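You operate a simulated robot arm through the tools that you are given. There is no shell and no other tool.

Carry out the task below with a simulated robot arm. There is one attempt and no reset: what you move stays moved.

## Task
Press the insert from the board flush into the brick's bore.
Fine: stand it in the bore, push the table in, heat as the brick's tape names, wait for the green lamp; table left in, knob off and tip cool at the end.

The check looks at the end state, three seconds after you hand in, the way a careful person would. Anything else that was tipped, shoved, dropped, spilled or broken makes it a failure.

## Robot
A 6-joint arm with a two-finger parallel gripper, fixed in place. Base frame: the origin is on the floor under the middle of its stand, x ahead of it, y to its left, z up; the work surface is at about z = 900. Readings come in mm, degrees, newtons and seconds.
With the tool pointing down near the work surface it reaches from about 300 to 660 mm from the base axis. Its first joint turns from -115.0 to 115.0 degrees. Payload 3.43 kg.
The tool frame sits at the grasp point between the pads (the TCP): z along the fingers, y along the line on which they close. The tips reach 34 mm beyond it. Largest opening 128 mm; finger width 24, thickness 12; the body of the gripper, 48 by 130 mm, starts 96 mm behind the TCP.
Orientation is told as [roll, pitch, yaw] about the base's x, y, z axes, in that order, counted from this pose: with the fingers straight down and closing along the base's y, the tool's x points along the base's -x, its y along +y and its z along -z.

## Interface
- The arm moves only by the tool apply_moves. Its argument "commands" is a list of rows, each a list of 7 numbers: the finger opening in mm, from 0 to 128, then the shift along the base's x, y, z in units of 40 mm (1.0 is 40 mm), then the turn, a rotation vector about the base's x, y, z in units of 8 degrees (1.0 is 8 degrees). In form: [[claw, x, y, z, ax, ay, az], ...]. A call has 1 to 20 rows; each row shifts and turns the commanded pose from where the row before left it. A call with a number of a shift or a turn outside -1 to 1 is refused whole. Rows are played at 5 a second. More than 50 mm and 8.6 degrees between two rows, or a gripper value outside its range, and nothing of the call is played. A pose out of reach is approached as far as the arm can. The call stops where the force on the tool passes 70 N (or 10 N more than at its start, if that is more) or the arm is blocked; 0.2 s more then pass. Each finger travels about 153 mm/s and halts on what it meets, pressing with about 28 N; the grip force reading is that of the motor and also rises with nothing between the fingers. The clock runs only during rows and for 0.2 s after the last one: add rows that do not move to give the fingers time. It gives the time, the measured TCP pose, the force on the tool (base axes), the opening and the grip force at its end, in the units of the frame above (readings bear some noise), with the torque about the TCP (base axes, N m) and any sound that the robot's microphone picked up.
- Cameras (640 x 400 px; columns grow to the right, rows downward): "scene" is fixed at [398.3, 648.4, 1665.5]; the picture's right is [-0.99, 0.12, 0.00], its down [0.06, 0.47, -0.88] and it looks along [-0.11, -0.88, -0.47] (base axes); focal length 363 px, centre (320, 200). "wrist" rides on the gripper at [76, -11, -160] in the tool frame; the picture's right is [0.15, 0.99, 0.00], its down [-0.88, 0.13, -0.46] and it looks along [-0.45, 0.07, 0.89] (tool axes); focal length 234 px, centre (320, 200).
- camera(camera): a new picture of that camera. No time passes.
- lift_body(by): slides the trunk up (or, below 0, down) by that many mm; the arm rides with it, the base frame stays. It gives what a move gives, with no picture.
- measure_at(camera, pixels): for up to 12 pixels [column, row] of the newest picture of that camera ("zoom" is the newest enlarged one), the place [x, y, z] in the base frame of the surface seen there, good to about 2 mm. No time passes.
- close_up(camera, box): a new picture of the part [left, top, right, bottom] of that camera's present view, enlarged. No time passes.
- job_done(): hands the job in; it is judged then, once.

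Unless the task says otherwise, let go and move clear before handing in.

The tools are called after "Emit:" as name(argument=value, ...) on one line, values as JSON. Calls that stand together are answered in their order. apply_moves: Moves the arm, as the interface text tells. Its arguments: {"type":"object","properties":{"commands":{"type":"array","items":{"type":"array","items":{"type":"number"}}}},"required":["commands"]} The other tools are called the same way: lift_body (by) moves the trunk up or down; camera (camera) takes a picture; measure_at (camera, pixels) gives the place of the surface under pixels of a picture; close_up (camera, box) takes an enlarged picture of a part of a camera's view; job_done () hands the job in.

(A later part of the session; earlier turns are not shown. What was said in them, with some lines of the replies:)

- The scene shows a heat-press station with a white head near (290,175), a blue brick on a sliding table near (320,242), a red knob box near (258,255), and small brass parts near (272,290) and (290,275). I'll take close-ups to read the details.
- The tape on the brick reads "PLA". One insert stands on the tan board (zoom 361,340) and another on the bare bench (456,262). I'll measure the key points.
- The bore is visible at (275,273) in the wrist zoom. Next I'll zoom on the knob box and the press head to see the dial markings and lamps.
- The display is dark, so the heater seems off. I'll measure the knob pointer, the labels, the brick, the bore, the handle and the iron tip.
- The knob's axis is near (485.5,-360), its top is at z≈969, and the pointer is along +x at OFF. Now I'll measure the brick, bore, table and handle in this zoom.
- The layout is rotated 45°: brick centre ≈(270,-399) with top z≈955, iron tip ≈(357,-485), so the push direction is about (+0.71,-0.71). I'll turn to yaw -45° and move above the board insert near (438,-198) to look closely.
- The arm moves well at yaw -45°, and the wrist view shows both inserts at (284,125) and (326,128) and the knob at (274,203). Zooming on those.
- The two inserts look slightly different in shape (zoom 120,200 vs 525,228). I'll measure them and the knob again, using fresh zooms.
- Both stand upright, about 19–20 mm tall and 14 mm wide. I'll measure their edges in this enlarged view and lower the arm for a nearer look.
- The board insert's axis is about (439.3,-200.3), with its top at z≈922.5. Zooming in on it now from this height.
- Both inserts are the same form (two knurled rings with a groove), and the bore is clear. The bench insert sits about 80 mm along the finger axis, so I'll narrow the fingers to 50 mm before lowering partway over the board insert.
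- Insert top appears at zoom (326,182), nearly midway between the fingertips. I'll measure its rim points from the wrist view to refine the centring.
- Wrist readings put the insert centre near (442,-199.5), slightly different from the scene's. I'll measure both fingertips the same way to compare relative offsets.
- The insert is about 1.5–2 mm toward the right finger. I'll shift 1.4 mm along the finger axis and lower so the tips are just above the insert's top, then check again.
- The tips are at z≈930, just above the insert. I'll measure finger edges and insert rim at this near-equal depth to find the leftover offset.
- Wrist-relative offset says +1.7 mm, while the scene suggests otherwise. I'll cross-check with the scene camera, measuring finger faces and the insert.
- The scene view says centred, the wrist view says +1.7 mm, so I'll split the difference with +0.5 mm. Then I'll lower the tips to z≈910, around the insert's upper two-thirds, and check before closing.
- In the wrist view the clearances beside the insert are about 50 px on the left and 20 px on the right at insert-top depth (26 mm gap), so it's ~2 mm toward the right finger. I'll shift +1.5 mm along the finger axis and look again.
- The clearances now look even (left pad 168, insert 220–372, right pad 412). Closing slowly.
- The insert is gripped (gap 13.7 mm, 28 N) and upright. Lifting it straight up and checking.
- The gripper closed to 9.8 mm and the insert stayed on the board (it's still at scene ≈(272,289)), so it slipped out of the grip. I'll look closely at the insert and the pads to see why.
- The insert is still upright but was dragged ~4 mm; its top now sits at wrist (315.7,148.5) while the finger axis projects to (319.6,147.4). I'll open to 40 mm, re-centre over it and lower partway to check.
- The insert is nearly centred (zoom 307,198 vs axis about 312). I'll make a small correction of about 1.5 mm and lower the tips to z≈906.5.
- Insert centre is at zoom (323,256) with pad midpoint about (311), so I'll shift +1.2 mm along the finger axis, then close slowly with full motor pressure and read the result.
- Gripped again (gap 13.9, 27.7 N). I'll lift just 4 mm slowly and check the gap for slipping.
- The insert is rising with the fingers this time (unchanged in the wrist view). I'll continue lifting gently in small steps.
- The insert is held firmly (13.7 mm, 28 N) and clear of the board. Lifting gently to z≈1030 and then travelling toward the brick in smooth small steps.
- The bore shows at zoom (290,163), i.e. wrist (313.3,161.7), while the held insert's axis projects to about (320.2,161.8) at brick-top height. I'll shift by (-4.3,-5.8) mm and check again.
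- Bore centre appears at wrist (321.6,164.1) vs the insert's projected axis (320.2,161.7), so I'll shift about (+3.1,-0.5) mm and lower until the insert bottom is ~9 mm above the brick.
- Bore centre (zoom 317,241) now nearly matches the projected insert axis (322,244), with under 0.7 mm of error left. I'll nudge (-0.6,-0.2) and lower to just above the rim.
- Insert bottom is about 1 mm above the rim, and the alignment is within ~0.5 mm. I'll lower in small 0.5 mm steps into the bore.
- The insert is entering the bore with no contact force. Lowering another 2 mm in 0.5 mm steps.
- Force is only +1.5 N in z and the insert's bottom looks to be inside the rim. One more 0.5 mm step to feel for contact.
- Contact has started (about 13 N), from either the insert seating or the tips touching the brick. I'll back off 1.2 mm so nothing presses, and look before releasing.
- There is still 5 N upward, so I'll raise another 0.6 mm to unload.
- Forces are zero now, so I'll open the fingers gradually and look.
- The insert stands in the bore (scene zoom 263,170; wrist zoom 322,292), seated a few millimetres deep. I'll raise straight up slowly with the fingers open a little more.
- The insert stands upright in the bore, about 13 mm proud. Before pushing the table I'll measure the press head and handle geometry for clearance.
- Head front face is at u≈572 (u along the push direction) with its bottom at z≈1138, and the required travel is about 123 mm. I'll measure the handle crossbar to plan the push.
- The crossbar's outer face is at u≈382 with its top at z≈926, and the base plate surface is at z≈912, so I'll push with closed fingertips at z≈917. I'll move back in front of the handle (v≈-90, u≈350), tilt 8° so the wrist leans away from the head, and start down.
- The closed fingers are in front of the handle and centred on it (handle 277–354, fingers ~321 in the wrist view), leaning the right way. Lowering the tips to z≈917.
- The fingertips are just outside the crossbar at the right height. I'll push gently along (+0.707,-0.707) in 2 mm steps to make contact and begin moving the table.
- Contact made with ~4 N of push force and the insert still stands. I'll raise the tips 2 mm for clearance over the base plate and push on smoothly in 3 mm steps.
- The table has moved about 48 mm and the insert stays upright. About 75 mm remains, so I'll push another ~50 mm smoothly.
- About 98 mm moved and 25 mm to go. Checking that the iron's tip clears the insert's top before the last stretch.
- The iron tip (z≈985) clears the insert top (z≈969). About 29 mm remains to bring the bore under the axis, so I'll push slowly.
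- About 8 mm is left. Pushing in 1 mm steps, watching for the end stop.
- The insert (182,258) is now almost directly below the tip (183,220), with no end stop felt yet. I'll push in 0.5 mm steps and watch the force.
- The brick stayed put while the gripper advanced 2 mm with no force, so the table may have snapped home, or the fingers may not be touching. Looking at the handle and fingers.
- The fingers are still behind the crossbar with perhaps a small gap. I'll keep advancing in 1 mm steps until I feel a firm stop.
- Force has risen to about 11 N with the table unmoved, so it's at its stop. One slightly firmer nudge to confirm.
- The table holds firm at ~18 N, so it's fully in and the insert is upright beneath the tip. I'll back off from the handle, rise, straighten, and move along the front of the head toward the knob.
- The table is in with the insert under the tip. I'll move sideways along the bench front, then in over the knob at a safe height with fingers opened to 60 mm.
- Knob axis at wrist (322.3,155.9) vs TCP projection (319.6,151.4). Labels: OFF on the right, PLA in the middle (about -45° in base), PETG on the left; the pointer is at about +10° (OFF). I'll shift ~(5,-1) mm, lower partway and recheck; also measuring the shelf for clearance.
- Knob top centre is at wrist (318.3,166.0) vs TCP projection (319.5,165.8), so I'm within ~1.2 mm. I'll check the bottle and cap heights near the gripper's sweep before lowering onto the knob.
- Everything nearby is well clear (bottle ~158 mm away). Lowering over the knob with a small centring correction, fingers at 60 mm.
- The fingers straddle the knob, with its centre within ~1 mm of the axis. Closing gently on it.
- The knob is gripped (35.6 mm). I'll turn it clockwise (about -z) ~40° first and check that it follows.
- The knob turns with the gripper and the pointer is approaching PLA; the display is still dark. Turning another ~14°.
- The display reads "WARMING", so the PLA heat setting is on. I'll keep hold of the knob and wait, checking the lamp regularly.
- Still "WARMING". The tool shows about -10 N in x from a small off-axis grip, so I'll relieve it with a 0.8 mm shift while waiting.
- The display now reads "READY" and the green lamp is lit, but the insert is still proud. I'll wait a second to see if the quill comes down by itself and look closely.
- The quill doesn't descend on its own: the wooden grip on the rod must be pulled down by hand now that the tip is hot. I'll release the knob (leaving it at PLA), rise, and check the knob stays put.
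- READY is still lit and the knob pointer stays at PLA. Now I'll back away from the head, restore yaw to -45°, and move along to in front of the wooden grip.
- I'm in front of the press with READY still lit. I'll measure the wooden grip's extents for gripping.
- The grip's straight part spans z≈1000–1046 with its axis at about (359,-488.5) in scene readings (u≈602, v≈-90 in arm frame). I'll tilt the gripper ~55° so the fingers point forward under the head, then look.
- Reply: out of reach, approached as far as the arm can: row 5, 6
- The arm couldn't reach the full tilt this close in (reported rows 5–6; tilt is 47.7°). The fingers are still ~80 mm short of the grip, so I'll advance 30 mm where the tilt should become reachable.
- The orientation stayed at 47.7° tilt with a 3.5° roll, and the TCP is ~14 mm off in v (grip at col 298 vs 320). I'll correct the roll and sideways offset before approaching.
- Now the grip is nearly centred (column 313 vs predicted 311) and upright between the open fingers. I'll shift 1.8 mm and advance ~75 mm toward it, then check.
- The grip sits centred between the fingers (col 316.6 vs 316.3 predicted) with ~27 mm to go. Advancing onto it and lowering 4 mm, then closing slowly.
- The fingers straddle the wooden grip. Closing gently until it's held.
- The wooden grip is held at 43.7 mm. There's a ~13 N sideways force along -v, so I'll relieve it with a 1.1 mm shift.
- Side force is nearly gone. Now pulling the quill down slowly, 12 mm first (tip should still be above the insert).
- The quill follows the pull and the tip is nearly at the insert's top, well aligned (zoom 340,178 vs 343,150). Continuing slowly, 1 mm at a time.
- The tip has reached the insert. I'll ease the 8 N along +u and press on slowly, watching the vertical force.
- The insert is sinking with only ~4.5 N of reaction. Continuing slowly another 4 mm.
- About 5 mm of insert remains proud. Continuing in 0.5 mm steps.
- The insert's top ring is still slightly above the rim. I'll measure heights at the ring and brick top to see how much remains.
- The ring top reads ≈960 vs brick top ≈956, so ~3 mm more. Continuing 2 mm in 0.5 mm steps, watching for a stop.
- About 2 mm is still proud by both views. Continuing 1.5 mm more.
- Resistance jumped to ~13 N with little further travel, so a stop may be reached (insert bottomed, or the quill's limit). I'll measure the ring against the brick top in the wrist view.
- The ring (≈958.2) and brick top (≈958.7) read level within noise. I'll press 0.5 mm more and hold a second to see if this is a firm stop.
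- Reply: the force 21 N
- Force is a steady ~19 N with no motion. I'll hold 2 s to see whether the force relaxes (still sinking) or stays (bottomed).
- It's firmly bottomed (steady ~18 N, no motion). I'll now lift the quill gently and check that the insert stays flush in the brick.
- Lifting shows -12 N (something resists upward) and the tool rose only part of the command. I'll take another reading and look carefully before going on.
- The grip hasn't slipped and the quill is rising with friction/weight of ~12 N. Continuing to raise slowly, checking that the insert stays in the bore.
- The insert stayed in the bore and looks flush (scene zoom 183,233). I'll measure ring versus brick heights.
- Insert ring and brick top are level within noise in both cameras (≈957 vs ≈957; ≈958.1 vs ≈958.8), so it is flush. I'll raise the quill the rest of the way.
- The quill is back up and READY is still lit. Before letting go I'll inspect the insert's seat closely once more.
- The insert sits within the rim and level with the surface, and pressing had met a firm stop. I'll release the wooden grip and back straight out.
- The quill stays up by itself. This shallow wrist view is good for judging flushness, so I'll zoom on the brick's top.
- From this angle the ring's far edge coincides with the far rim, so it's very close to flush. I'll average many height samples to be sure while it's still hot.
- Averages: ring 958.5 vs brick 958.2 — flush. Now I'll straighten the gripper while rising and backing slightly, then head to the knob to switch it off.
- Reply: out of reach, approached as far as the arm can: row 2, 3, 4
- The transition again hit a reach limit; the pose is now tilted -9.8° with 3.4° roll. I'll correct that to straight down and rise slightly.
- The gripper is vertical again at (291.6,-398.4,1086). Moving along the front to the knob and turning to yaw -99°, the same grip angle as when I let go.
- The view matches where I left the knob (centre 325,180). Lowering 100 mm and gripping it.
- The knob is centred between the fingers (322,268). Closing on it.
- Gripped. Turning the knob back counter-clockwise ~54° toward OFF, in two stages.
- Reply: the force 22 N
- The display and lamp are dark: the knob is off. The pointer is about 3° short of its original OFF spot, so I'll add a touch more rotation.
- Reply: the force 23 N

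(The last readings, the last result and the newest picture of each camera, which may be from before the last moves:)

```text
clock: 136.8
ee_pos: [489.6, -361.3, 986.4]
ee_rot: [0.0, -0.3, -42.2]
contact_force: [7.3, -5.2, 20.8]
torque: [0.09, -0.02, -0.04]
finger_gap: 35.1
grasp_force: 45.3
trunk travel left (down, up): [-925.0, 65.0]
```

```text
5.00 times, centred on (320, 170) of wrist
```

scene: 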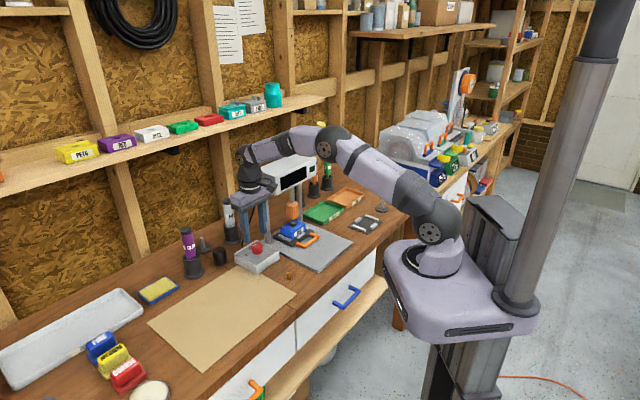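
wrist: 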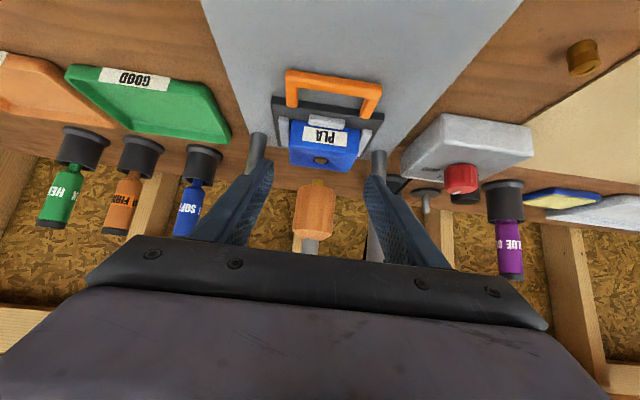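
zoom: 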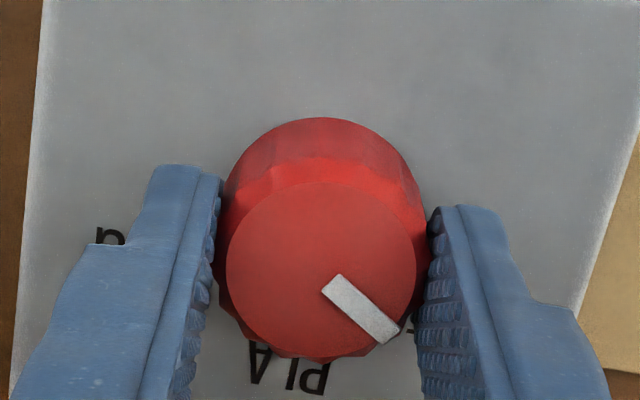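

Pointer is back at its original OFF angle. There's ~20 N upward load on the tool, so I'll unload it by shifting slightly before opening.

Emit:
apply_moves(commands=[[18, 0.007, -0.006, 0.02, 0, 0, 0], [18, 0.006, -0.005, 0.02, 0, 0, 0], [18, 0, 0, 0, 0, 0, 0]])

```text
clock: 137.6
ee_pos: [488.5, -362.4, 986.8]
ee_rot: [0.0, -0.2, -42.2]
contact_force: [5.8, -0.9, 13.4]
torque: [-0.8, -0.83, 0.02]
finger_gap: 35.3
grasp_force: 45.1
trunk travel left (down, up): [-925.0, 65.0]
```

Emit:
apply_moves(commands=[[18, 0.007, 0, 0.015, 0, 0, 0], [18, 0.005, 0, 0.015, 0, 0, 0], [18, 0, 0, 0, 0, 0, 0]])

```text
clock: 138.4
ee_pos: [487.8, -360.9, 985.6]
ee_rot: [-0.1, 0.0, -42.1]
contact_force: [5.5, 0.6, 6.7]
torque: [-0.64, -0.95, 0.02]
finger_gap: 35.4
grasp_force: 44.8
trunk travel left (down, up): [-925.0, 65.0]
```

Emit:
apply_moves(commands=[[18, 0.006, 0, 0.0125, 0, 0, 0], [18, 0.004, 0, 0, 0, 0, 0], [37, 0, 0, 0, 0, 0, 0], [40, 0, 0, 0, 0, 0, 0], [46, 0, 0, 0, 0, 0, 0], [54, 0, 0, 0, 0, 0, 0], [54, 0, 0, 0, 0, 0, 0]])

Emit:
close_up(camera="wrist", box=[270, 130, 370, 210])

Emit:
close_up(camera="scene", box=[225, 150, 325, 270])

```text
clock: 140.0
ee_pos: [488.9, -361.3, 987.1]
ee_rot: [0.0, -0.1, -42.3]
contact_force: [0.9, 0.1, 0.1]
torque: [0.01, -0.02, 0.01]
finger_gap: 54.2
grasp_force: 0.1
trunk travel left (down, up): [-925.0, 65.0]
```

```text
5.00 times, centred on (320, 170) of wrist
```

zoom: 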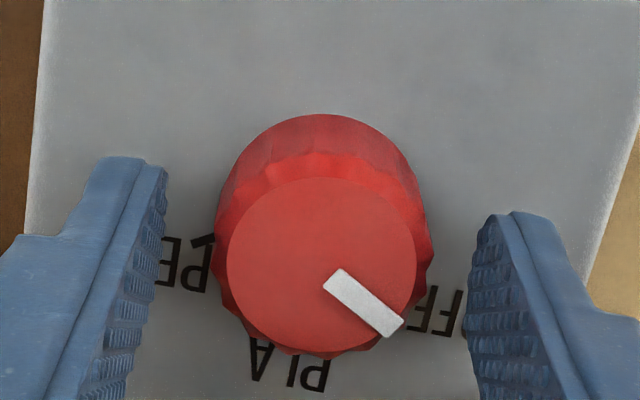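

```text
3.33 times, centred on (275, 210) of scene
```

zoom: 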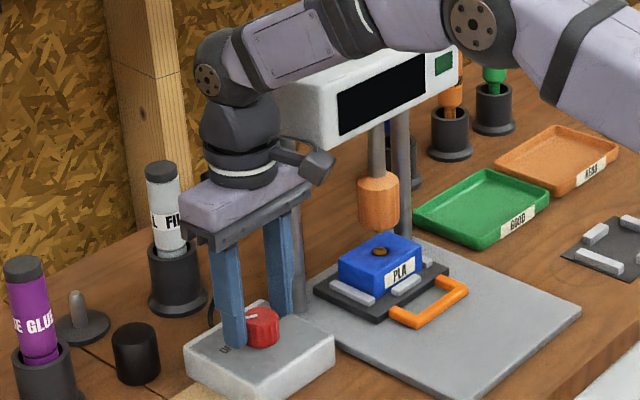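

The knob is released at OFF with the display dark. Rising straight up, then comparing the pointer to the original view.

Emit:
apply_moves(commands=[[54, 0, 0, 0.3, 0, 0, 0], [54, 0, 0, 0.6, 0, 0, 0], [54, 0, 0, 0.6, 0, 0, -0.35], [54, 0, 0, 0.6, 0, 0, 0], [54, 0, 0, 0.35, 0, 0, 0], [60, 0, 0, 0, 0, 0, 0], [60, 0, 0, 0, 0, 0, 0]])

Emit:
close_up(camera="wrist", box=[285, 120, 355, 190])

Emit:
close_up(camera="scene", box=[235, 232, 285, 272])

Emit:
close_up(camera="scene", box=[255, 150, 325, 250])

```text
clock: 141.6
ee_pos: [488.6, -362.7, 1087.6]
ee_rot: [0.0, 0.0, -44.9]
contact_force: [-0.9, 0.1, -0.1]
torque: [0.01, -0.03, 0.0]
finger_gap: 59.8
grasp_force: 0.0
trunk travel left (down, up): [-925.0, 65.0]
```

```text
5.71 times, centred on (320, 155) of wrist
```

zoom: 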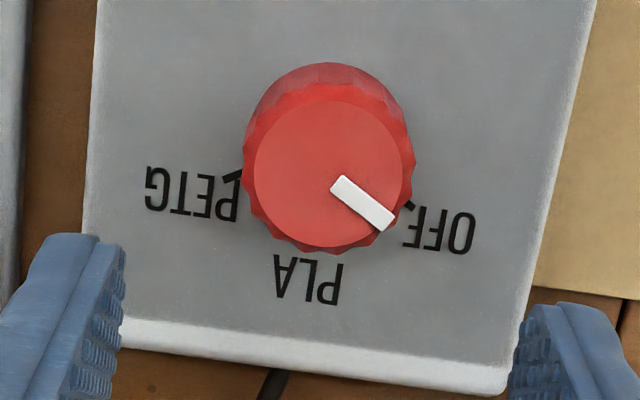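

```text
10.00 times, centred on (260, 252) of scene
```

zoom: 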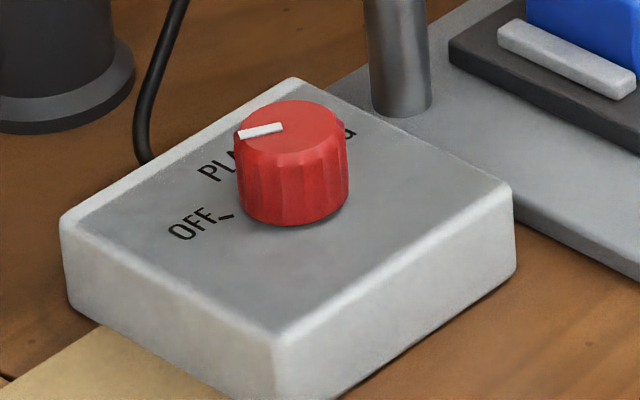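

```text
4.00 times, centred on (290, 200) of scene
```

zoom: 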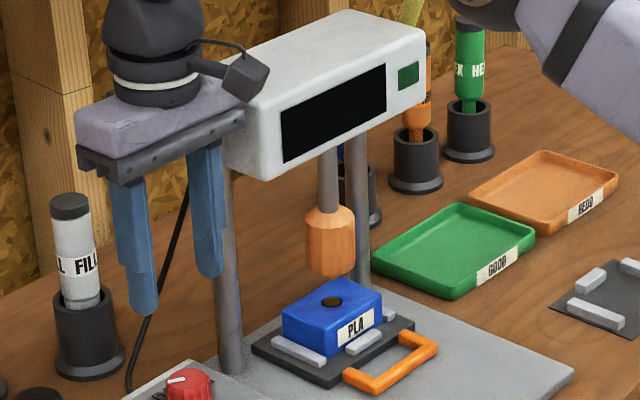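

The knob and box look identical to the start (OFF), the display is dark and the table is in. I'll move the arm clear back toward its starting area, and look at the tip for cooling.

Emit:
apply_moves(commands=[[60, -0.4, 0.4, 0.2, 0, 0, 0], [60, -0.5, 0.5, 0.3, 0, 0, 0], [60, -0.5, 0.5, 0.5, 0, 0, 0], [60, -0.5, 0.5, 0.5, 0, 0, 0], [60, -0.5, 0.5, 0.6, 0, 0, 0], [60, -0.5, 0.3, 0.6, 0, 0, 0], [60, -0.5, 0.2, 0.6, 0, 0, 0], [60, 0, 0, 0.6, 0, 0, 0], [60, 0, 0, 0, 0, 0, 0]])

Emit:
camera(camera="scene")

Emit:
close_up(camera="scene", box=[280, 205, 320, 240])

```text
clock: 143.6
ee_pos: [351.3, -246.4, 1243.3]
ee_rot: [-0.1, 0.0, -44.9]
contact_force: [-0.2, 0.2, 0.0]
torque: [0.0, -0.01, -0.04]
finger_gap: 60.2
grasp_force: 0.1
trunk travel left (down, up): [-925.0, 65.0]
```

```text
taken
```

scene: 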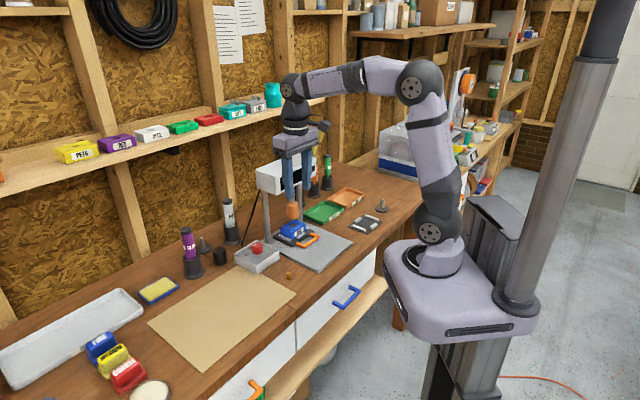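

```text
11.43 times, centred on (300, 222) of scene
```

zoom: 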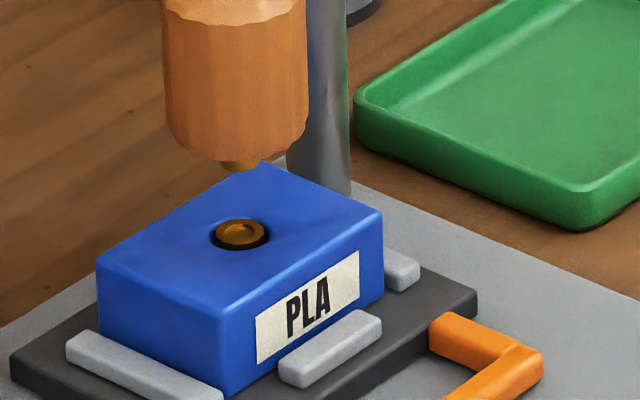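

The arm is clear and everything looks in order. Now I'll wait for the tip to cool, moving slightly aside so the display stays visible.

Emit:
apply_moves(commands=[[60, -0.4, 0.4, 0, 0, 0, 0], [60, -0.4, 0.4, 0, 0, 0, 0], [60, -0.4, 0.2, 0, 0, 0, 0], [60, -0.4, 0, 0, 0, 0, 0], [60, 0, 0, 0, 0, 0, 0], [60, 0, 0, 0, 0, 0, 0], [60, 0, 0, 0, 0, 0, 0], [60, 0, 0, 0, 0, 0, 0], [60, 0, 0, 0, 0, 0, 0], [60, 0, 0, 0, 0, 0, 0], [60, 0, 0, 0, 0, 0, 0], [60, 0, 0, 0, 0, 0, 0], [60, 0, 0, 0, 0, 0, 0], [60, 0, 0, 0, 0, 0, 0], [60, 0, 0, 0, 0, 0, 0], [60, 0, 0, 0, 0, 0, 0], [60, 0, 0, 0, 0, 0, 0], [60, 0, 0, 0, 0, 0, 0], [60, 0, 0, 0, 0, 0, 0], [60, 0, 0, 0, 0, 0, 0]])

Emit:
apply_moves(commands=[[60, 0, 0, 0, 0, 0, 0], [60, 0, 0, 0, 0, 0, 0], [60, 0, 0, 0, 0, 0, 0], [60, 0, 0, 0, 0, 0, 0], [60, 0, 0, 0, 0, 0, 0], [60, 0, 0, 0, 0, 0, 0], [60, 0, 0, 0, 0, 0, 0], [60, 0, 0, 0, 0, 0, 0], [60, 0, 0, 0, 0, 0, 0], [60, 0, 0, 0, 0, 0, 0], [60, 0, 0, 0, 0, 0, 0], [60, 0, 0, 0, 0, 0, 0], [60, 0, 0, 0, 0, 0, 0], [60, 0, 0, 0, 0, 0, 0], [60, 0, 0, 0, 0, 0, 0], [60, 0, 0, 0, 0, 0, 0], [60, 0, 0, 0, 0, 0, 0], [60, 0, 0, 0, 0, 0, 0], [60, 0, 0, 0, 0, 0, 0], [60, 0, 0, 0, 0, 0, 0]])

Emit:
close_up(camera="scene", box=[240, 145, 340, 265])

Emit:
camera(camera="wrist")

```text
clock: 147.8
ee_pos: [289.3, -204.2, 1242.5]
ee_rot: [0.0, 0.0, -45.1]
contact_force: [0.1, -0.4, 0.2]
torque: [0.04, 0.0, 0.01]
finger_gap: 60.1
grasp_force: 0.0
trunk travel left (down, up): [-925.0, 65.0]
```

```text
clock: 152.0
ee_pos: [289.9, -205.6, 1243.7]
ee_rot: [0.0, -0.1, -45.1]
contact_force: [0.3, -0.5, 0.6]
torque: [0.02, -0.01, -0.02]
finger_gap: 59.9
grasp_force: 0.1
trunk travel left (down, up): [-925.0, 65.0]
```

```text
3.33 times, centred on (290, 205) of scene
```

zoom: 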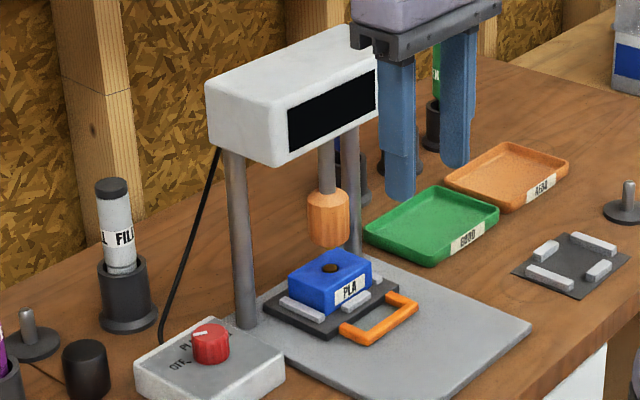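

```text
taken
```

wrist: 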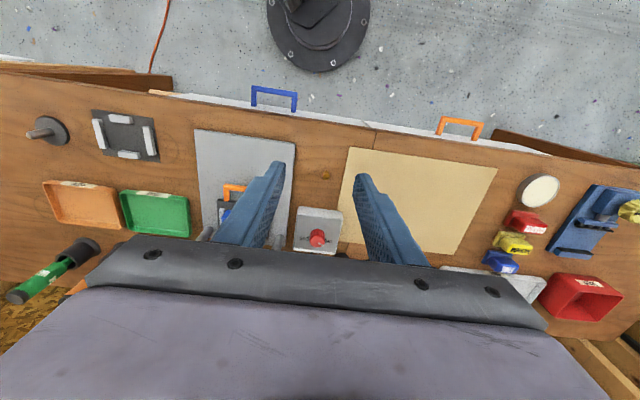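

The display stays dark and all is undisturbed. I'll keep waiting so the tip cools fully.

Emit:
apply_moves(commands=[[60, 0, 0, 0, 0, 0, 0], [60, 0, 0, 0, 0, 0, 0], [60, 0, 0, 0, 0, 0, 0], [60, 0, 0, 0, 0, 0, 0], [60, 0, 0, 0, 0, 0, 0], [60, 0, 0, 0, 0, 0, 0], [60, 0, 0, 0, 0, 0, 0], [60, 0, 0, 0, 0, 0, 0], [60, 0, 0, 0, 0, 0, 0], [60, 0, 0, 0, 0, 0, 0], [60, 0, 0, 0, 0, 0, 0], [60, 0, 0, 0, 0, 0, 0], [60, 0, 0, 0, 0, 0, 0], [60, 0, 0, 0, 0, 0, 0], [60, 0, 0, 0, 0, 0, 0], [60, 0, 0, 0, 0, 0, 0], [60, 0, 0, 0, 0, 0, 0], [60, 0, 0, 0, 0, 0, 0], [60, 0, 0, 0, 0, 0, 0], [60, 0, 0, 0, 0, 0, 0]])

Emit:
apply_moves(commands=[[60, 0, 0, 0, 0, 0, 0], [60, 0, 0, 0, 0, 0, 0], [60, 0, 0, 0, 0, 0, 0], [60, 0, 0, 0, 0, 0, 0], [60, 0, 0, 0, 0, 0, 0], [60, 0, 0, 0, 0, 0, 0], [60, 0, 0, 0, 0, 0, 0], [60, 0, 0, 0, 0, 0, 0], [60, 0, 0, 0, 0, 0, 0], [60, 0, 0, 0, 0, 0, 0], [60, 0, 0, 0, 0, 0, 0], [60, 0, 0, 0, 0, 0, 0], [60, 0, 0, 0, 0, 0, 0], [60, 0, 0, 0, 0, 0, 0], [60, 0, 0, 0, 0, 0, 0], [60, 0, 0, 0, 0, 0, 0], [60, 0, 0, 0, 0, 0, 0], [60, 0, 0, 0, 0, 0, 0], [60, 0, 0, 0, 0, 0, 0], [60, 0, 0, 0, 0, 0, 0]])

Emit:
apply_moves(commands=[[60, 0, 0, 0, 0, 0, 0], [60, 0, 0, 0, 0, 0, 0], [60, 0, 0, 0, 0, 0, 0], [60, 0, 0, 0, 0, 0, 0], [60, 0, 0, 0, 0, 0, 0], [60, 0, 0, 0, 0, 0, 0], [60, 0, 0, 0, 0, 0, 0], [60, 0, 0, 0, 0, 0, 0], [60, 0, 0, 0, 0, 0, 0], [60, 0, 0, 0, 0, 0, 0], [60, 0, 0, 0, 0, 0, 0], [60, 0, 0, 0, 0, 0, 0], [60, 0, 0, 0, 0, 0, 0], [60, 0, 0, 0, 0, 0, 0], [60, 0, 0, 0, 0, 0, 0], [60, 0, 0, 0, 0, 0, 0], [60, 0, 0, 0, 0, 0, 0], [60, 0, 0, 0, 0, 0, 0], [60, 0, 0, 0, 0, 0, 0], [60, 0, 0, 0, 0, 0, 0]])

Emit:
apply_moves(commands=[[60, 0, 0, 0, 0, 0, 0], [60, 0, 0, 0, 0, 0, 0], [60, 0, 0, 0, 0, 0, 0], [60, 0, 0, 0, 0, 0, 0], [60, 0, 0, 0, 0, 0, 0], [60, 0, 0, 0, 0, 0, 0], [60, 0, 0, 0, 0, 0, 0], [60, 0, 0, 0, 0, 0, 0], [60, 0, 0, 0, 0, 0, 0], [60, 0, 0, 0, 0, 0, 0], [60, 0, 0, 0, 0, 0, 0], [60, 0, 0, 0, 0, 0, 0], [60, 0, 0, 0, 0, 0, 0], [60, 0, 0, 0, 0, 0, 0], [60, 0, 0, 0, 0, 0, 0], [60, 0, 0, 0, 0, 0, 0], [60, 0, 0, 0, 0, 0, 0], [60, 0, 0, 0, 0, 0, 0], [60, 0, 0, 0, 0, 0, 0], [60, 0, 0, 0, 0, 0, 0]])

Emit:
apply_moves(commands=[[60, 0, 0, 0, 0, 0, 0], [60, 0, 0, 0, 0, 0, 0], [60, 0, 0, 0, 0, 0, 0], [60, 0, 0, 0, 0, 0, 0], [60, 0, 0, 0, 0, 0, 0], [60, 0, 0, 0, 0, 0, 0], [60, 0, 0, 0, 0, 0, 0], [60, 0, 0, 0, 0, 0, 0], [60, 0, 0, 0, 0, 0, 0], [60, 0, 0, 0, 0, 0, 0], [60, 0, 0, 0, 0, 0, 0], [60, 0, 0, 0, 0, 0, 0], [60, 0, 0, 0, 0, 0, 0], [60, 0, 0, 0, 0, 0, 0], [60, 0, 0, 0, 0, 0, 0], [60, 0, 0, 0, 0, 0, 0], [60, 0, 0, 0, 0, 0, 0], [60, 0, 0, 0, 0, 0, 0], [60, 0, 0, 0, 0, 0, 0], [60, 0, 0, 0, 0, 0, 0]])

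Emit:
apply_moves(commands=[[60, 0, 0, 0, 0, 0, 0], [60, 0, 0, 0, 0, 0, 0], [60, 0, 0, 0, 0, 0, 0], [60, 0, 0, 0, 0, 0, 0], [60, 0, 0, 0, 0, 0, 0], [60, 0, 0, 0, 0, 0, 0], [60, 0, 0, 0, 0, 0, 0], [60, 0, 0, 0, 0, 0, 0], [60, 0, 0, 0, 0, 0, 0], [60, 0, 0, 0, 0, 0, 0], [60, 0, 0, 0, 0, 0, 0], [60, 0, 0, 0, 0, 0, 0], [60, 0, 0, 0, 0, 0, 0], [60, 0, 0, 0, 0, 0, 0], [60, 0, 0, 0, 0, 0, 0], [60, 0, 0, 0, 0, 0, 0], [60, 0, 0, 0, 0, 0, 0], [60, 0, 0, 0, 0, 0, 0], [60, 0, 0, 0, 0, 0, 0], [60, 0, 0, 0, 0, 0, 0]])

Emit:
camera(camera="scene")

Emit:
close_up(camera="scene", box=[285, 205, 320, 240])

```text
clock: 156.2
ee_pos: [289.9, -205.7, 1243.4]
ee_rot: [0.0, 0.0, -45.0]
contact_force: [0.2, -0.2, -0.3]
torque: [-0.01, -0.02, 0.01]
finger_gap: 60.3
grasp_force: 0.0
trunk travel left (down, up): [-925.0, 65.0]
```

```text
clock: 160.4
ee_pos: [290.0, -204.4, 1244.0]
ee_rot: [0.0, 0.0, -45.0]
contact_force: [-0.3, -0.4, -0.3]
torque: [-0.03, 0.01, 0.03]
finger_gap: 60.0
grasp_force: 0.1
trunk travel left (down, up): [-925.0, 65.0]
```

```text
clock: 164.6
ee_pos: [289.7, -205.9, 1242.3]
ee_rot: [0.1, 0.0, -45.0]
contact_force: [0.7, 0.0, 0.5]
torque: [0.01, 0.01, 0.0]
finger_gap: 60.3
grasp_force: 0.1
trunk travel left (down, up): [-925.0, 65.0]
```

```text
clock: 168.8
ee_pos: [288.1, -205.7, 1243.0]
ee_rot: [0.1, 0.0, -44.9]
contact_force: [-0.8, 0.8, -0.2]
torque: [0.0, -0.03, 0.03]
finger_gap: 60.1
grasp_force: 0.0
trunk travel left (down, up): [-925.0, 65.0]
```

```text
clock: 173.0
ee_pos: [289.6, -205.4, 1243.0]
ee_rot: [0.1, 0.0, -45.1]
contact_force: [-0.2, -0.9, -0.3]
torque: [-0.02, -0.02, -0.01]
finger_gap: 59.8
grasp_force: 0.1
trunk travel left (down, up): [-925.0, 65.0]
```

```text
clock: 177.2
ee_pos: [289.8, -205.2, 1242.7]
ee_rot: [0.0, 0.0, -45.0]
contact_force: [0.7, 0.0, 0.6]
torque: [-0.01, 0.0, -0.01]
finger_gap: 60.0
grasp_force: 0.1
trunk travel left (down, up): [-925.0, 65.0]
```

```text
taken
```

scene: 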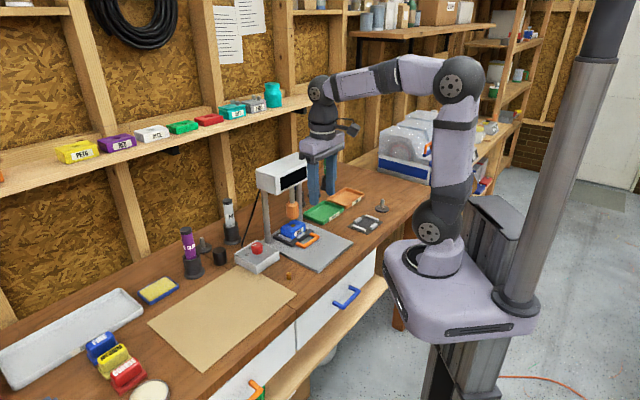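

```text
11.43 times, centred on (302, 222) of scene
```

zoom: 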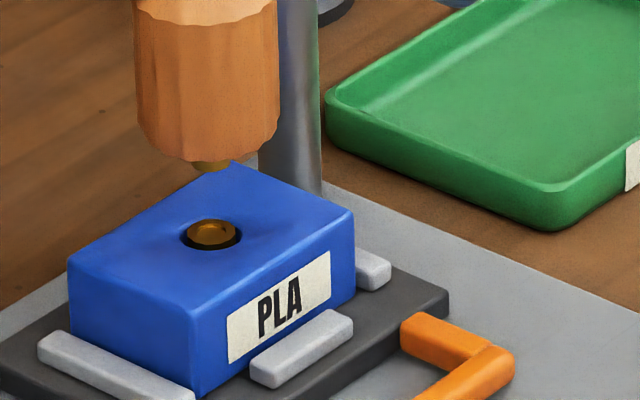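

After 40 s of cooling, everything is stable. One more set of height samples on the ring and the brick top, and then further waiting.

Emit:
close_up(camera="scene", box=[296, 220, 308, 230])

Emit:
measure_at(camera="zoom", pixels=[[284, 198], [300, 183], [320, 180], [340, 182], [356, 195], [356, 205], [345, 217], [325, 222], [300, 220], [286, 210], [290, 190], [350, 188]])

Emit:
measure_at(camera="zoom", pixels=[[250, 190], [260, 220], [290, 245], [330, 250], [370, 240], [395, 220], [400, 190], [380, 165], [340, 155], [300, 160], [265, 172], [230, 205]])

```text
16.00 times, centred on (302, 225) of scene
```

zoom: 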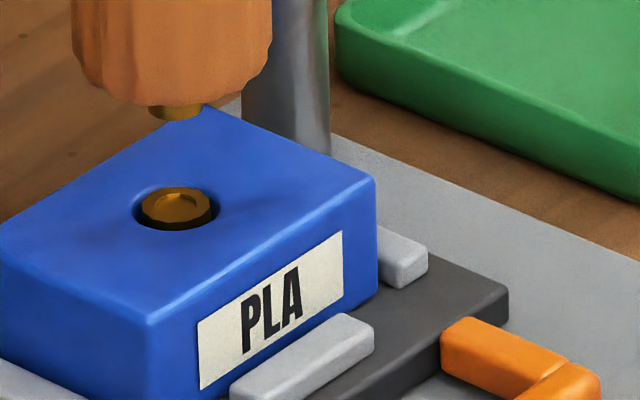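

```text
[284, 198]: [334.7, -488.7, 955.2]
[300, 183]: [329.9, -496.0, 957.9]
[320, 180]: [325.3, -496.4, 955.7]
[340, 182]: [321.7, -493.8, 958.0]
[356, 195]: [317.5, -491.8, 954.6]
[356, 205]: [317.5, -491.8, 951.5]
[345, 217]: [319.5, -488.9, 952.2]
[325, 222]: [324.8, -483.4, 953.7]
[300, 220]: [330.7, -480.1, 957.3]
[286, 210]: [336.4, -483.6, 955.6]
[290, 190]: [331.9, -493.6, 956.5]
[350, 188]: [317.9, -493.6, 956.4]
```

```text
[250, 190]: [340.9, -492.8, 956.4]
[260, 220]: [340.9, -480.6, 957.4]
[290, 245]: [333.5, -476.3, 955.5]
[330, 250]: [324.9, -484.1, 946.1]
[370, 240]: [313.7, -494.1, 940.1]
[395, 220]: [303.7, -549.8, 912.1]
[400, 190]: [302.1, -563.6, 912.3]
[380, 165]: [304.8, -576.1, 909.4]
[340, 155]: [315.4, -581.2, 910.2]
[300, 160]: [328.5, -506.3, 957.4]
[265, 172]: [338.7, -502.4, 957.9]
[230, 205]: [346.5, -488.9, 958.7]
```

The zoom was capped, so my pixels missed the insert (it's at 177,207). Re-measuring on the right spots.

Emit:
measure_at(camera="zoom", pixels=[[150, 205], [158, 196], [168, 191], [185, 191], [197, 196], [204, 205], [198, 214], [188, 219], [167, 218], [155, 212], [177, 190], [177, 220]])

Emit:
measure_at(camera="zoom", pixels=[[110, 210], [120, 230], [150, 245], [180, 250], [220, 240], [240, 220], [250, 200], [230, 180], [200, 172], [177, 170], [140, 178], [115, 192]])

```text
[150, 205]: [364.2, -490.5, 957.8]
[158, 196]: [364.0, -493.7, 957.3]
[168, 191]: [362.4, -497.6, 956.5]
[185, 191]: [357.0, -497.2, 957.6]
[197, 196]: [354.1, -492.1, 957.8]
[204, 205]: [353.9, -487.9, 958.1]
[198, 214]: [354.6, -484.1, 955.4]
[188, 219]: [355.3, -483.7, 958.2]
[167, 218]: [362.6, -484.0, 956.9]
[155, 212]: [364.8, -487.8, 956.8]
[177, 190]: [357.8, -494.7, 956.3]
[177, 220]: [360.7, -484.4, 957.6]
```

```text
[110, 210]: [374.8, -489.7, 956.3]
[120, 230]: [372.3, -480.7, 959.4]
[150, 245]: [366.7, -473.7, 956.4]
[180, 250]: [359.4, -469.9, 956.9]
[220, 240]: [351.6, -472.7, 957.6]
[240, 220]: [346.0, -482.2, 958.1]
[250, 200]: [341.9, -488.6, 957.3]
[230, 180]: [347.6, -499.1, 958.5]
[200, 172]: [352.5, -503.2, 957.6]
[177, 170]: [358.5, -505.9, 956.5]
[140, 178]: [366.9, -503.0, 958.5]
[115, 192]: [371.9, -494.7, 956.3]
```

Ring average 957.2 vs brick 957.45, so it's flush. I'll wait another minute or so for the tip to be fully cool.

Emit:
apply_moves(commands=[[60, 0, 0, 0, 0, 0, 0], [60, 0, 0, 0, 0, 0, 0], [60, 0, 0, 0, 0, 0, 0], [60, 0, 0, 0, 0, 0, 0], [60, 0, 0, 0, 0, 0, 0], [60, 0, 0, 0, 0, 0, 0], [60, 0, 0, 0, 0, 0, 0], [60, 0, 0, 0, 0, 0, 0], [60, 0, 0, 0, 0, 0, 0], [60, 0, 0, 0, 0, 0, 0], [60, 0, 0, 0, 0, 0, 0], [60, 0, 0, 0, 0, 0, 0], [60, 0, 0, 0, 0, 0, 0], [60, 0, 0, 0, 0, 0, 0], [60, 0, 0, 0, 0, 0, 0], [60, 0, 0, 0, 0, 0, 0], [60, 0, 0, 0, 0, 0, 0], [60, 0, 0, 0, 0, 0, 0], [60, 0, 0, 0, 0, 0, 0], [60, 0, 0, 0, 0, 0, 0]])

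Emit:
apply_moves(commands=[[60, 0, 0, 0, 0, 0, 0], [60, 0, 0, 0, 0, 0, 0], [60, 0, 0, 0, 0, 0, 0], [60, 0, 0, 0, 0, 0, 0], [60, 0, 0, 0, 0, 0, 0], [60, 0, 0, 0, 0, 0, 0], [60, 0, 0, 0, 0, 0, 0], [60, 0, 0, 0, 0, 0, 0], [60, 0, 0, 0, 0, 0, 0], [60, 0, 0, 0, 0, 0, 0], [60, 0, 0, 0, 0, 0, 0], [60, 0, 0, 0, 0, 0, 0], [60, 0, 0, 0, 0, 0, 0], [60, 0, 0, 0, 0, 0, 0], [60, 0, 0, 0, 0, 0, 0], [60, 0, 0, 0, 0, 0, 0], [60, 0, 0, 0, 0, 0, 0], [60, 0, 0, 0, 0, 0, 0], [60, 0, 0, 0, 0, 0, 0], [60, 0, 0, 0, 0, 0, 0]])

Emit:
apply_moves(commands=[[60, 0, 0, 0, 0, 0, 0], [60, 0, 0, 0, 0, 0, 0], [60, 0, 0, 0, 0, 0, 0], [60, 0, 0, 0, 0, 0, 0], [60, 0, 0, 0, 0, 0, 0], [60, 0, 0, 0, 0, 0, 0], [60, 0, 0, 0, 0, 0, 0], [60, 0, 0, 0, 0, 0, 0], [60, 0, 0, 0, 0, 0, 0], [60, 0, 0, 0, 0, 0, 0], [60, 0, 0, 0, 0, 0, 0], [60, 0, 0, 0, 0, 0, 0], [60, 0, 0, 0, 0, 0, 0], [60, 0, 0, 0, 0, 0, 0], [60, 0, 0, 0, 0, 0, 0], [60, 0, 0, 0, 0, 0, 0], [60, 0, 0, 0, 0, 0, 0], [60, 0, 0, 0, 0, 0, 0], [60, 0, 0, 0, 0, 0, 0], [60, 0, 0, 0, 0, 0, 0]])

Emit:
apply_moves(commands=[[60, 0, 0, 0, 0, 0, 0], [60, 0, 0, 0, 0, 0, 0], [60, 0, 0, 0, 0, 0, 0], [60, 0, 0, 0, 0, 0, 0], [60, 0, 0, 0, 0, 0, 0], [60, 0, 0, 0, 0, 0, 0], [60, 0, 0, 0, 0, 0, 0], [60, 0, 0, 0, 0, 0, 0], [60, 0, 0, 0, 0, 0, 0], [60, 0, 0, 0, 0, 0, 0], [60, 0, 0, 0, 0, 0, 0], [60, 0, 0, 0, 0, 0, 0], [60, 0, 0, 0, 0, 0, 0], [60, 0, 0, 0, 0, 0, 0], [60, 0, 0, 0, 0, 0, 0], [60, 0, 0, 0, 0, 0, 0], [60, 0, 0, 0, 0, 0, 0], [60, 0, 0, 0, 0, 0, 0], [60, 0, 0, 0, 0, 0, 0], [60, 0, 0, 0, 0, 0, 0]])

Emit:
apply_moves(commands=[[60, 0, 0, 0, 0, 0, 0], [60, 0, 0, 0, 0, 0, 0], [60, 0, 0, 0, 0, 0, 0], [60, 0, 0, 0, 0, 0, 0], [60, 0, 0, 0, 0, 0, 0], [60, 0, 0, 0, 0, 0, 0], [60, 0, 0, 0, 0, 0, 0], [60, 0, 0, 0, 0, 0, 0], [60, 0, 0, 0, 0, 0, 0], [60, 0, 0, 0, 0, 0, 0], [60, 0, 0, 0, 0, 0, 0], [60, 0, 0, 0, 0, 0, 0], [60, 0, 0, 0, 0, 0, 0], [60, 0, 0, 0, 0, 0, 0], [60, 0, 0, 0, 0, 0, 0], [60, 0, 0, 0, 0, 0, 0], [60, 0, 0, 0, 0, 0, 0], [60, 0, 0, 0, 0, 0, 0], [60, 0, 0, 0, 0, 0, 0], [60, 0, 0, 0, 0, 0, 0]])

Emit:
apply_moves(commands=[[60, 0, 0, 0, 0, 0, 0], [60, 0, 0, 0, 0, 0, 0], [60, 0, 0, 0, 0, 0, 0], [60, 0, 0, 0, 0, 0, 0], [60, 0, 0, 0, 0, 0, 0], [60, 0, 0, 0, 0, 0, 0], [60, 0, 0, 0, 0, 0, 0], [60, 0, 0, 0, 0, 0, 0], [60, 0, 0, 0, 0, 0, 0], [60, 0, 0, 0, 0, 0, 0], [60, 0, 0, 0, 0, 0, 0], [60, 0, 0, 0, 0, 0, 0], [60, 0, 0, 0, 0, 0, 0], [60, 0, 0, 0, 0, 0, 0], [60, 0, 0, 0, 0, 0, 0], [60, 0, 0, 0, 0, 0, 0], [60, 0, 0, 0, 0, 0, 0], [60, 0, 0, 0, 0, 0, 0], [60, 0, 0, 0, 0, 0, 0], [60, 0, 0, 0, 0, 0, 0]])

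Emit:
apply_moves(commands=[[60, 0, 0, 0, 0, 0, 0], [60, 0, 0, 0, 0, 0, 0], [60, 0, 0, 0, 0, 0, 0], [60, 0, 0, 0, 0, 0, 0], [60, 0, 0, 0, 0, 0, 0], [60, 0, 0, 0, 0, 0, 0], [60, 0, 0, 0, 0, 0, 0], [60, 0, 0, 0, 0, 0, 0], [60, 0, 0, 0, 0, 0, 0], [60, 0, 0, 0, 0, 0, 0], [60, 0, 0, 0, 0, 0, 0], [60, 0, 0, 0, 0, 0, 0], [60, 0, 0, 0, 0, 0, 0], [60, 0, 0, 0, 0, 0, 0], [60, 0, 0, 0, 0, 0, 0], [60, 0, 0, 0, 0, 0, 0], [60, 0, 0, 0, 0, 0, 0], [60, 0, 0, 0, 0, 0, 0], [60, 0, 0, 0, 0, 0, 0], [60, 0, 0, 0, 0, 0, 0]])

Emit:
apply_moves(commands=[[60, 0, 0, 0, 0, 0, 0], [60, 0, 0, 0, 0, 0, 0], [60, 0, 0, 0, 0, 0, 0], [60, 0, 0, 0, 0, 0, 0], [60, 0, 0, 0, 0, 0, 0], [60, 0, 0, 0, 0, 0, 0], [60, 0, 0, 0, 0, 0, 0], [60, 0, 0, 0, 0, 0, 0], [60, 0, 0, 0, 0, 0, 0], [60, 0, 0, 0, 0, 0, 0], [60, 0, 0, 0, 0, 0, 0], [60, 0, 0, 0, 0, 0, 0], [60, 0, 0, 0, 0, 0, 0], [60, 0, 0, 0, 0, 0, 0], [60, 0, 0, 0, 0, 0, 0], [60, 0, 0, 0, 0, 0, 0], [60, 0, 0, 0, 0, 0, 0], [60, 0, 0, 0, 0, 0, 0], [60, 0, 0, 0, 0, 0, 0], [60, 0, 0, 0, 0, 0, 0]])

Emit:
camera(camera="scene")

Emit:
close_up(camera="scene", box=[230, 150, 330, 300])

```text
clock: 181.4
ee_pos: [288.7, -204.6, 1243.7]
ee_rot: [-0.1, 0.0, -44.9]
contact_force: [-0.4, -0.9, 0.1]
torque: [-0.01, -0.02, -0.03]
finger_gap: 60.0
grasp_force: 0.0
trunk travel left (down, up): [-925.0, 65.0]
```

```text
clock: 185.6
ee_pos: [289.1, -203.6, 1243.9]
ee_rot: [0.1, 0.0, -45.0]
contact_force: [-0.1, -0.3, 0.2]
torque: [0.01, 0.03, 0.01]
finger_gap: 59.8
grasp_force: 0.1
trunk travel left (down, up): [-925.0, 65.0]
```

```text
clock: 189.8
ee_pos: [289.9, -205.7, 1243.1]
ee_rot: [0.0, -0.1, -45.0]
contact_force: [-0.3, 0.2, 0.0]
torque: [0.01, -0.03, -0.02]
finger_gap: 60.0
grasp_force: 0.0
trunk travel left (down, up): [-925.0, 65.0]
```

```text
clock: 194.0
ee_pos: [289.9, -205.2, 1243.0]
ee_rot: [0.0, 0.1, -44.9]
contact_force: [-0.1, -0.1, 0.5]
torque: [-0.04, -0.03, -0.02]
finger_gap: 60.0
grasp_force: 0.0
trunk travel left (down, up): [-925.0, 65.0]
```

```text
clock: 198.2
ee_pos: [288.6, -205.6, 1243.6]
ee_rot: [0.0, 0.0, -45.0]
contact_force: [-0.1, -0.6, -1.0]
torque: [0.05, -0.04, 0.01]
finger_gap: 60.2
grasp_force: 0.1
trunk travel left (down, up): [-925.0, 65.0]
```

```text
clock: 202.4
ee_pos: [289.3, -206.0, 1243.2]
ee_rot: [0.0, -0.1, -45.0]
contact_force: [-0.4, -0.3, -0.6]
torque: [0.0, 0.02, 0.0]
finger_gap: 60.2
grasp_force: 0.0
trunk travel left (down, up): [-925.0, 65.0]
```

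```text
clock: 206.6
ee_pos: [290.0, -205.1, 1243.4]
ee_rot: [0.1, 0.0, -44.9]
contact_force: [-0.3, -0.5, 0.0]
torque: [0.02, -0.02, -0.03]
finger_gap: 60.0
grasp_force: 0.0
trunk travel left (down, up): [-925.0, 65.0]
```

```text
clock: 210.8
ee_pos: [289.7, -204.6, 1243.4]
ee_rot: [0.0, 0.0, -45.0]
contact_force: [0.0, 0.3, 0.6]
torque: [0.03, 0.02, -0.02]
finger_gap: 59.9
grasp_force: 0.0
trunk travel left (down, up): [-925.0, 65.0]
```

```text
taken
```

scene: 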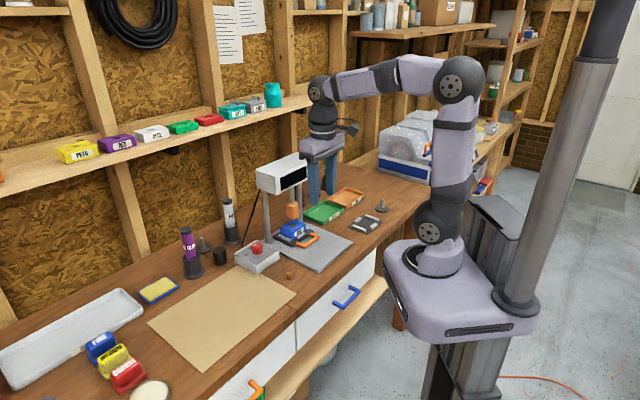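

```text
2.67 times, centred on (280, 225) of scene
```

zoom: 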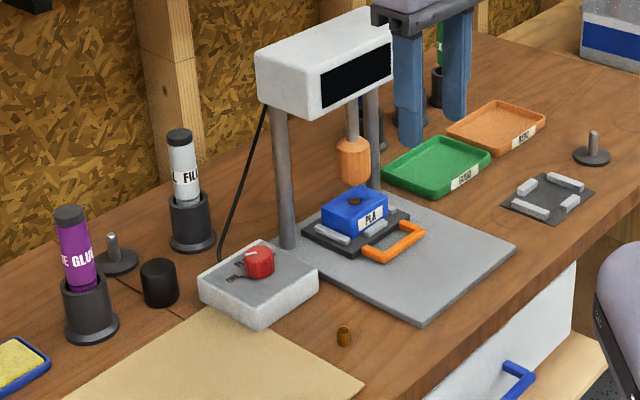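

All is stable 75 s after switching off: table in, knob OFF, display dark, insert flush, spare insert upright. A last bit of waiting for safety.

Emit:
apply_moves(commands=[[60, 0, 0, 0, 0, 0, 0], [60, 0, 0, 0, 0, 0, 0], [60, 0, 0, 0, 0, 0, 0], [60, 0, 0, 0, 0, 0, 0], [60, 0, 0, 0, 0, 0, 0], [60, 0, 0, 0, 0, 0, 0], [60, 0, 0, 0, 0, 0, 0], [60, 0, 0, 0, 0, 0, 0], [60, 0, 0, 0, 0, 0, 0], [60, 0, 0, 0, 0, 0, 0], [60, 0, 0, 0, 0, 0, 0], [60, 0, 0, 0, 0, 0, 0], [60, 0, 0, 0, 0, 0, 0], [60, 0, 0, 0, 0, 0, 0], [60, 0, 0, 0, 0, 0, 0], [60, 0, 0, 0, 0, 0, 0], [60, 0, 0, 0, 0, 0, 0], [60, 0, 0, 0, 0, 0, 0], [60, 0, 0, 0, 0, 0, 0], [60, 0, 0, 0, 0, 0, 0]])

Emit:
apply_moves(commands=[[60, 0, 0, 0, 0, 0, 0], [60, 0, 0, 0, 0, 0, 0], [60, 0, 0, 0, 0, 0, 0], [60, 0, 0, 0, 0, 0, 0], [60, 0, 0, 0, 0, 0, 0], [60, 0, 0, 0, 0, 0, 0], [60, 0, 0, 0, 0, 0, 0], [60, 0, 0, 0, 0, 0, 0], [60, 0, 0, 0, 0, 0, 0], [60, 0, 0, 0, 0, 0, 0], [60, 0, 0, 0, 0, 0, 0], [60, 0, 0, 0, 0, 0, 0], [60, 0, 0, 0, 0, 0, 0], [60, 0, 0, 0, 0, 0, 0], [60, 0, 0, 0, 0, 0, 0], [60, 0, 0, 0, 0, 0, 0], [60, 0, 0, 0, 0, 0, 0], [60, 0, 0, 0, 0, 0, 0], [60, 0, 0, 0, 0, 0, 0], [60, 0, 0, 0, 0, 0, 0]])

Emit:
apply_moves(commands=[[60, 0, 0, 0, 0, 0, 0], [60, 0, 0, 0, 0, 0, 0], [60, 0, 0, 0, 0, 0, 0], [60, 0, 0, 0, 0, 0, 0], [60, 0, 0, 0, 0, 0, 0], [60, 0, 0, 0, 0, 0, 0], [60, 0, 0, 0, 0, 0, 0], [60, 0, 0, 0, 0, 0, 0], [60, 0, 0, 0, 0, 0, 0], [60, 0, 0, 0, 0, 0, 0], [60, 0, 0, 0, 0, 0, 0], [60, 0, 0, 0, 0, 0, 0], [60, 0, 0, 0, 0, 0, 0], [60, 0, 0, 0, 0, 0, 0], [60, 0, 0, 0, 0, 0, 0], [60, 0, 0, 0, 0, 0, 0], [60, 0, 0, 0, 0, 0, 0], [60, 0, 0, 0, 0, 0, 0], [60, 0, 0, 0, 0, 0, 0], [60, 0, 0, 0, 0, 0, 0]])

Emit:
apply_moves(commands=[[60, 0, 0, 0, 0, 0, 0], [60, 0, 0, 0, 0, 0, 0], [60, 0, 0, 0, 0, 0, 0], [60, 0, 0, 0, 0, 0, 0], [60, 0, 0, 0, 0, 0, 0], [60, 0, 0, 0, 0, 0, 0], [60, 0, 0, 0, 0, 0, 0], [60, 0, 0, 0, 0, 0, 0], [60, 0, 0, 0, 0, 0, 0], [60, 0, 0, 0, 0, 0, 0], [60, 0, 0, 0, 0, 0, 0], [60, 0, 0, 0, 0, 0, 0], [60, 0, 0, 0, 0, 0, 0], [60, 0, 0, 0, 0, 0, 0], [60, 0, 0, 0, 0, 0, 0], [60, 0, 0, 0, 0, 0, 0], [60, 0, 0, 0, 0, 0, 0], [60, 0, 0, 0, 0, 0, 0], [60, 0, 0, 0, 0, 0, 0], [60, 0, 0, 0, 0, 0, 0]])

Emit:
apply_moves(commands=[[60, 0, 0, 0, 0, 0, 0], [60, 0, 0, 0, 0, 0, 0], [60, 0, 0, 0, 0, 0, 0], [60, 0, 0, 0, 0, 0, 0], [60, 0, 0, 0, 0, 0, 0], [60, 0, 0, 0, 0, 0, 0], [60, 0, 0, 0, 0, 0, 0], [60, 0, 0, 0, 0, 0, 0], [60, 0, 0, 0, 0, 0, 0], [60, 0, 0, 0, 0, 0, 0], [60, 0, 0, 0, 0, 0, 0], [60, 0, 0, 0, 0, 0, 0], [60, 0, 0, 0, 0, 0, 0], [60, 0, 0, 0, 0, 0, 0], [60, 0, 0, 0, 0, 0, 0], [60, 0, 0, 0, 0, 0, 0], [60, 0, 0, 0, 0, 0, 0], [60, 0, 0, 0, 0, 0, 0], [60, 0, 0, 0, 0, 0, 0], [60, 0, 0, 0, 0, 0, 0]])

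Emit:
apply_moves(commands=[[60, 0, 0, 0, 0, 0, 0], [60, 0, 0, 0, 0, 0, 0], [60, 0, 0, 0, 0, 0, 0], [60, 0, 0, 0, 0, 0, 0], [60, 0, 0, 0, 0, 0, 0], [60, 0, 0, 0, 0, 0, 0], [60, 0, 0, 0, 0, 0, 0], [60, 0, 0, 0, 0, 0, 0], [60, 0, 0, 0, 0, 0, 0], [60, 0, 0, 0, 0, 0, 0], [60, 0, 0, 0, 0, 0, 0], [60, 0, 0, 0, 0, 0, 0], [60, 0, 0, 0, 0, 0, 0], [60, 0, 0, 0, 0, 0, 0], [60, 0, 0, 0, 0, 0, 0], [60, 0, 0, 0, 0, 0, 0], [60, 0, 0, 0, 0, 0, 0], [60, 0, 0, 0, 0, 0, 0], [60, 0, 0, 0, 0, 0, 0], [60, 0, 0, 0, 0, 0, 0]])

Emit:
close_up(camera="scene", box=[230, 150, 330, 300])

```text
clock: 215.0
ee_pos: [289.5, -204.5, 1242.8]
ee_rot: [0.0, 0.0, -45.0]
contact_force: [-0.3, -0.3, 0.7]
torque: [-0.01, 0.01, 0.01]
finger_gap: 60.3
grasp_force: 0.0
trunk travel left (down, up): [-925.0, 65.0]
```

```text
clock: 219.2
ee_pos: [289.3, -205.2, 1243.6]
ee_rot: [0.0, 0.0, -45.1]
contact_force: [-0.4, 0.7, -0.5]
torque: [0.02, 0.01, -0.01]
finger_gap: 59.9
grasp_force: 0.0
trunk travel left (down, up): [-925.0, 65.0]
```

```text
clock: 223.4
ee_pos: [290.2, -205.3, 1243.8]
ee_rot: [0.1, 0.0, -45.0]
contact_force: [0.5, 0.9, -0.8]
torque: [-0.04, 0.01, 0.01]
finger_gap: 59.8
grasp_force: 0.0
trunk travel left (down, up): [-925.0, 65.0]
```

```text
clock: 227.6
ee_pos: [289.2, -205.3, 1243.1]
ee_rot: [-0.1, 0.1, -45.1]
contact_force: [-0.4, 0.7, -0.9]
torque: [0.0, 0.03, 0.06]
finger_gap: 60.0
grasp_force: 0.1
trunk travel left (down, up): [-925.0, 65.0]
```

```text
clock: 231.8
ee_pos: [289.3, -205.4, 1243.2]
ee_rot: [-0.1, 0.0, -45.0]
contact_force: [-1.0, 0.1, -0.1]
torque: [0.03, -0.01, -0.02]
finger_gap: 60.1
grasp_force: 0.1
trunk travel left (down, up): [-925.0, 65.0]
```

```text
clock: 236.0
ee_pos: [289.1, -204.9, 1242.7]
ee_rot: [0.0, 0.0, -45.0]
contact_force: [-0.4, -0.3, 0.1]
torque: [0.0, 0.0, 0.01]
finger_gap: 59.7
grasp_force: 0.0
trunk travel left (down, up): [-925.0, 65.0]
```

```text
2.67 times, centred on (280, 225) of scene
```

zoom: 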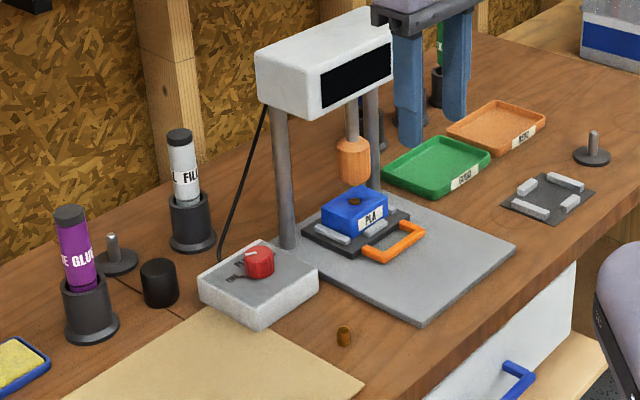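

The knob has been off for 100 s: the display is dark, the table is in, the knob points to OFF, the insert is flush and the arm is clear. The spare insert is still standing on the bench, so I'm handing in.

Emit:
job_done()

```text
The job is handed in.
```

The insert from the board is pressed into the brick's bore. In the last camera measurements its top was level with the brick's top, within about 0.5 mm.

- **Heat:** I set the knob to PLA, as the brick's tape says, and waited for the green lamp and "READY". The press did not come down by itself, so I pulled its wooden grip down by hand until it stopped firmly, then raised it again.
- **End state:** The table is still pushed in and the knob is back at OFF with the display dark. The arm is clear of the work.
- **Tip:** I waited 100 seconds after switching off. The display goes blank when the knob is off, so I could not confirm from a reading that the tip is cool.
- **First grip:** My first try at lifting the insert slipped and dragged it about 4 mm on the board. It stayed upright, and the second grip held.

The other insert is still standing on the bench, and I saw nothing else knocked or moved.
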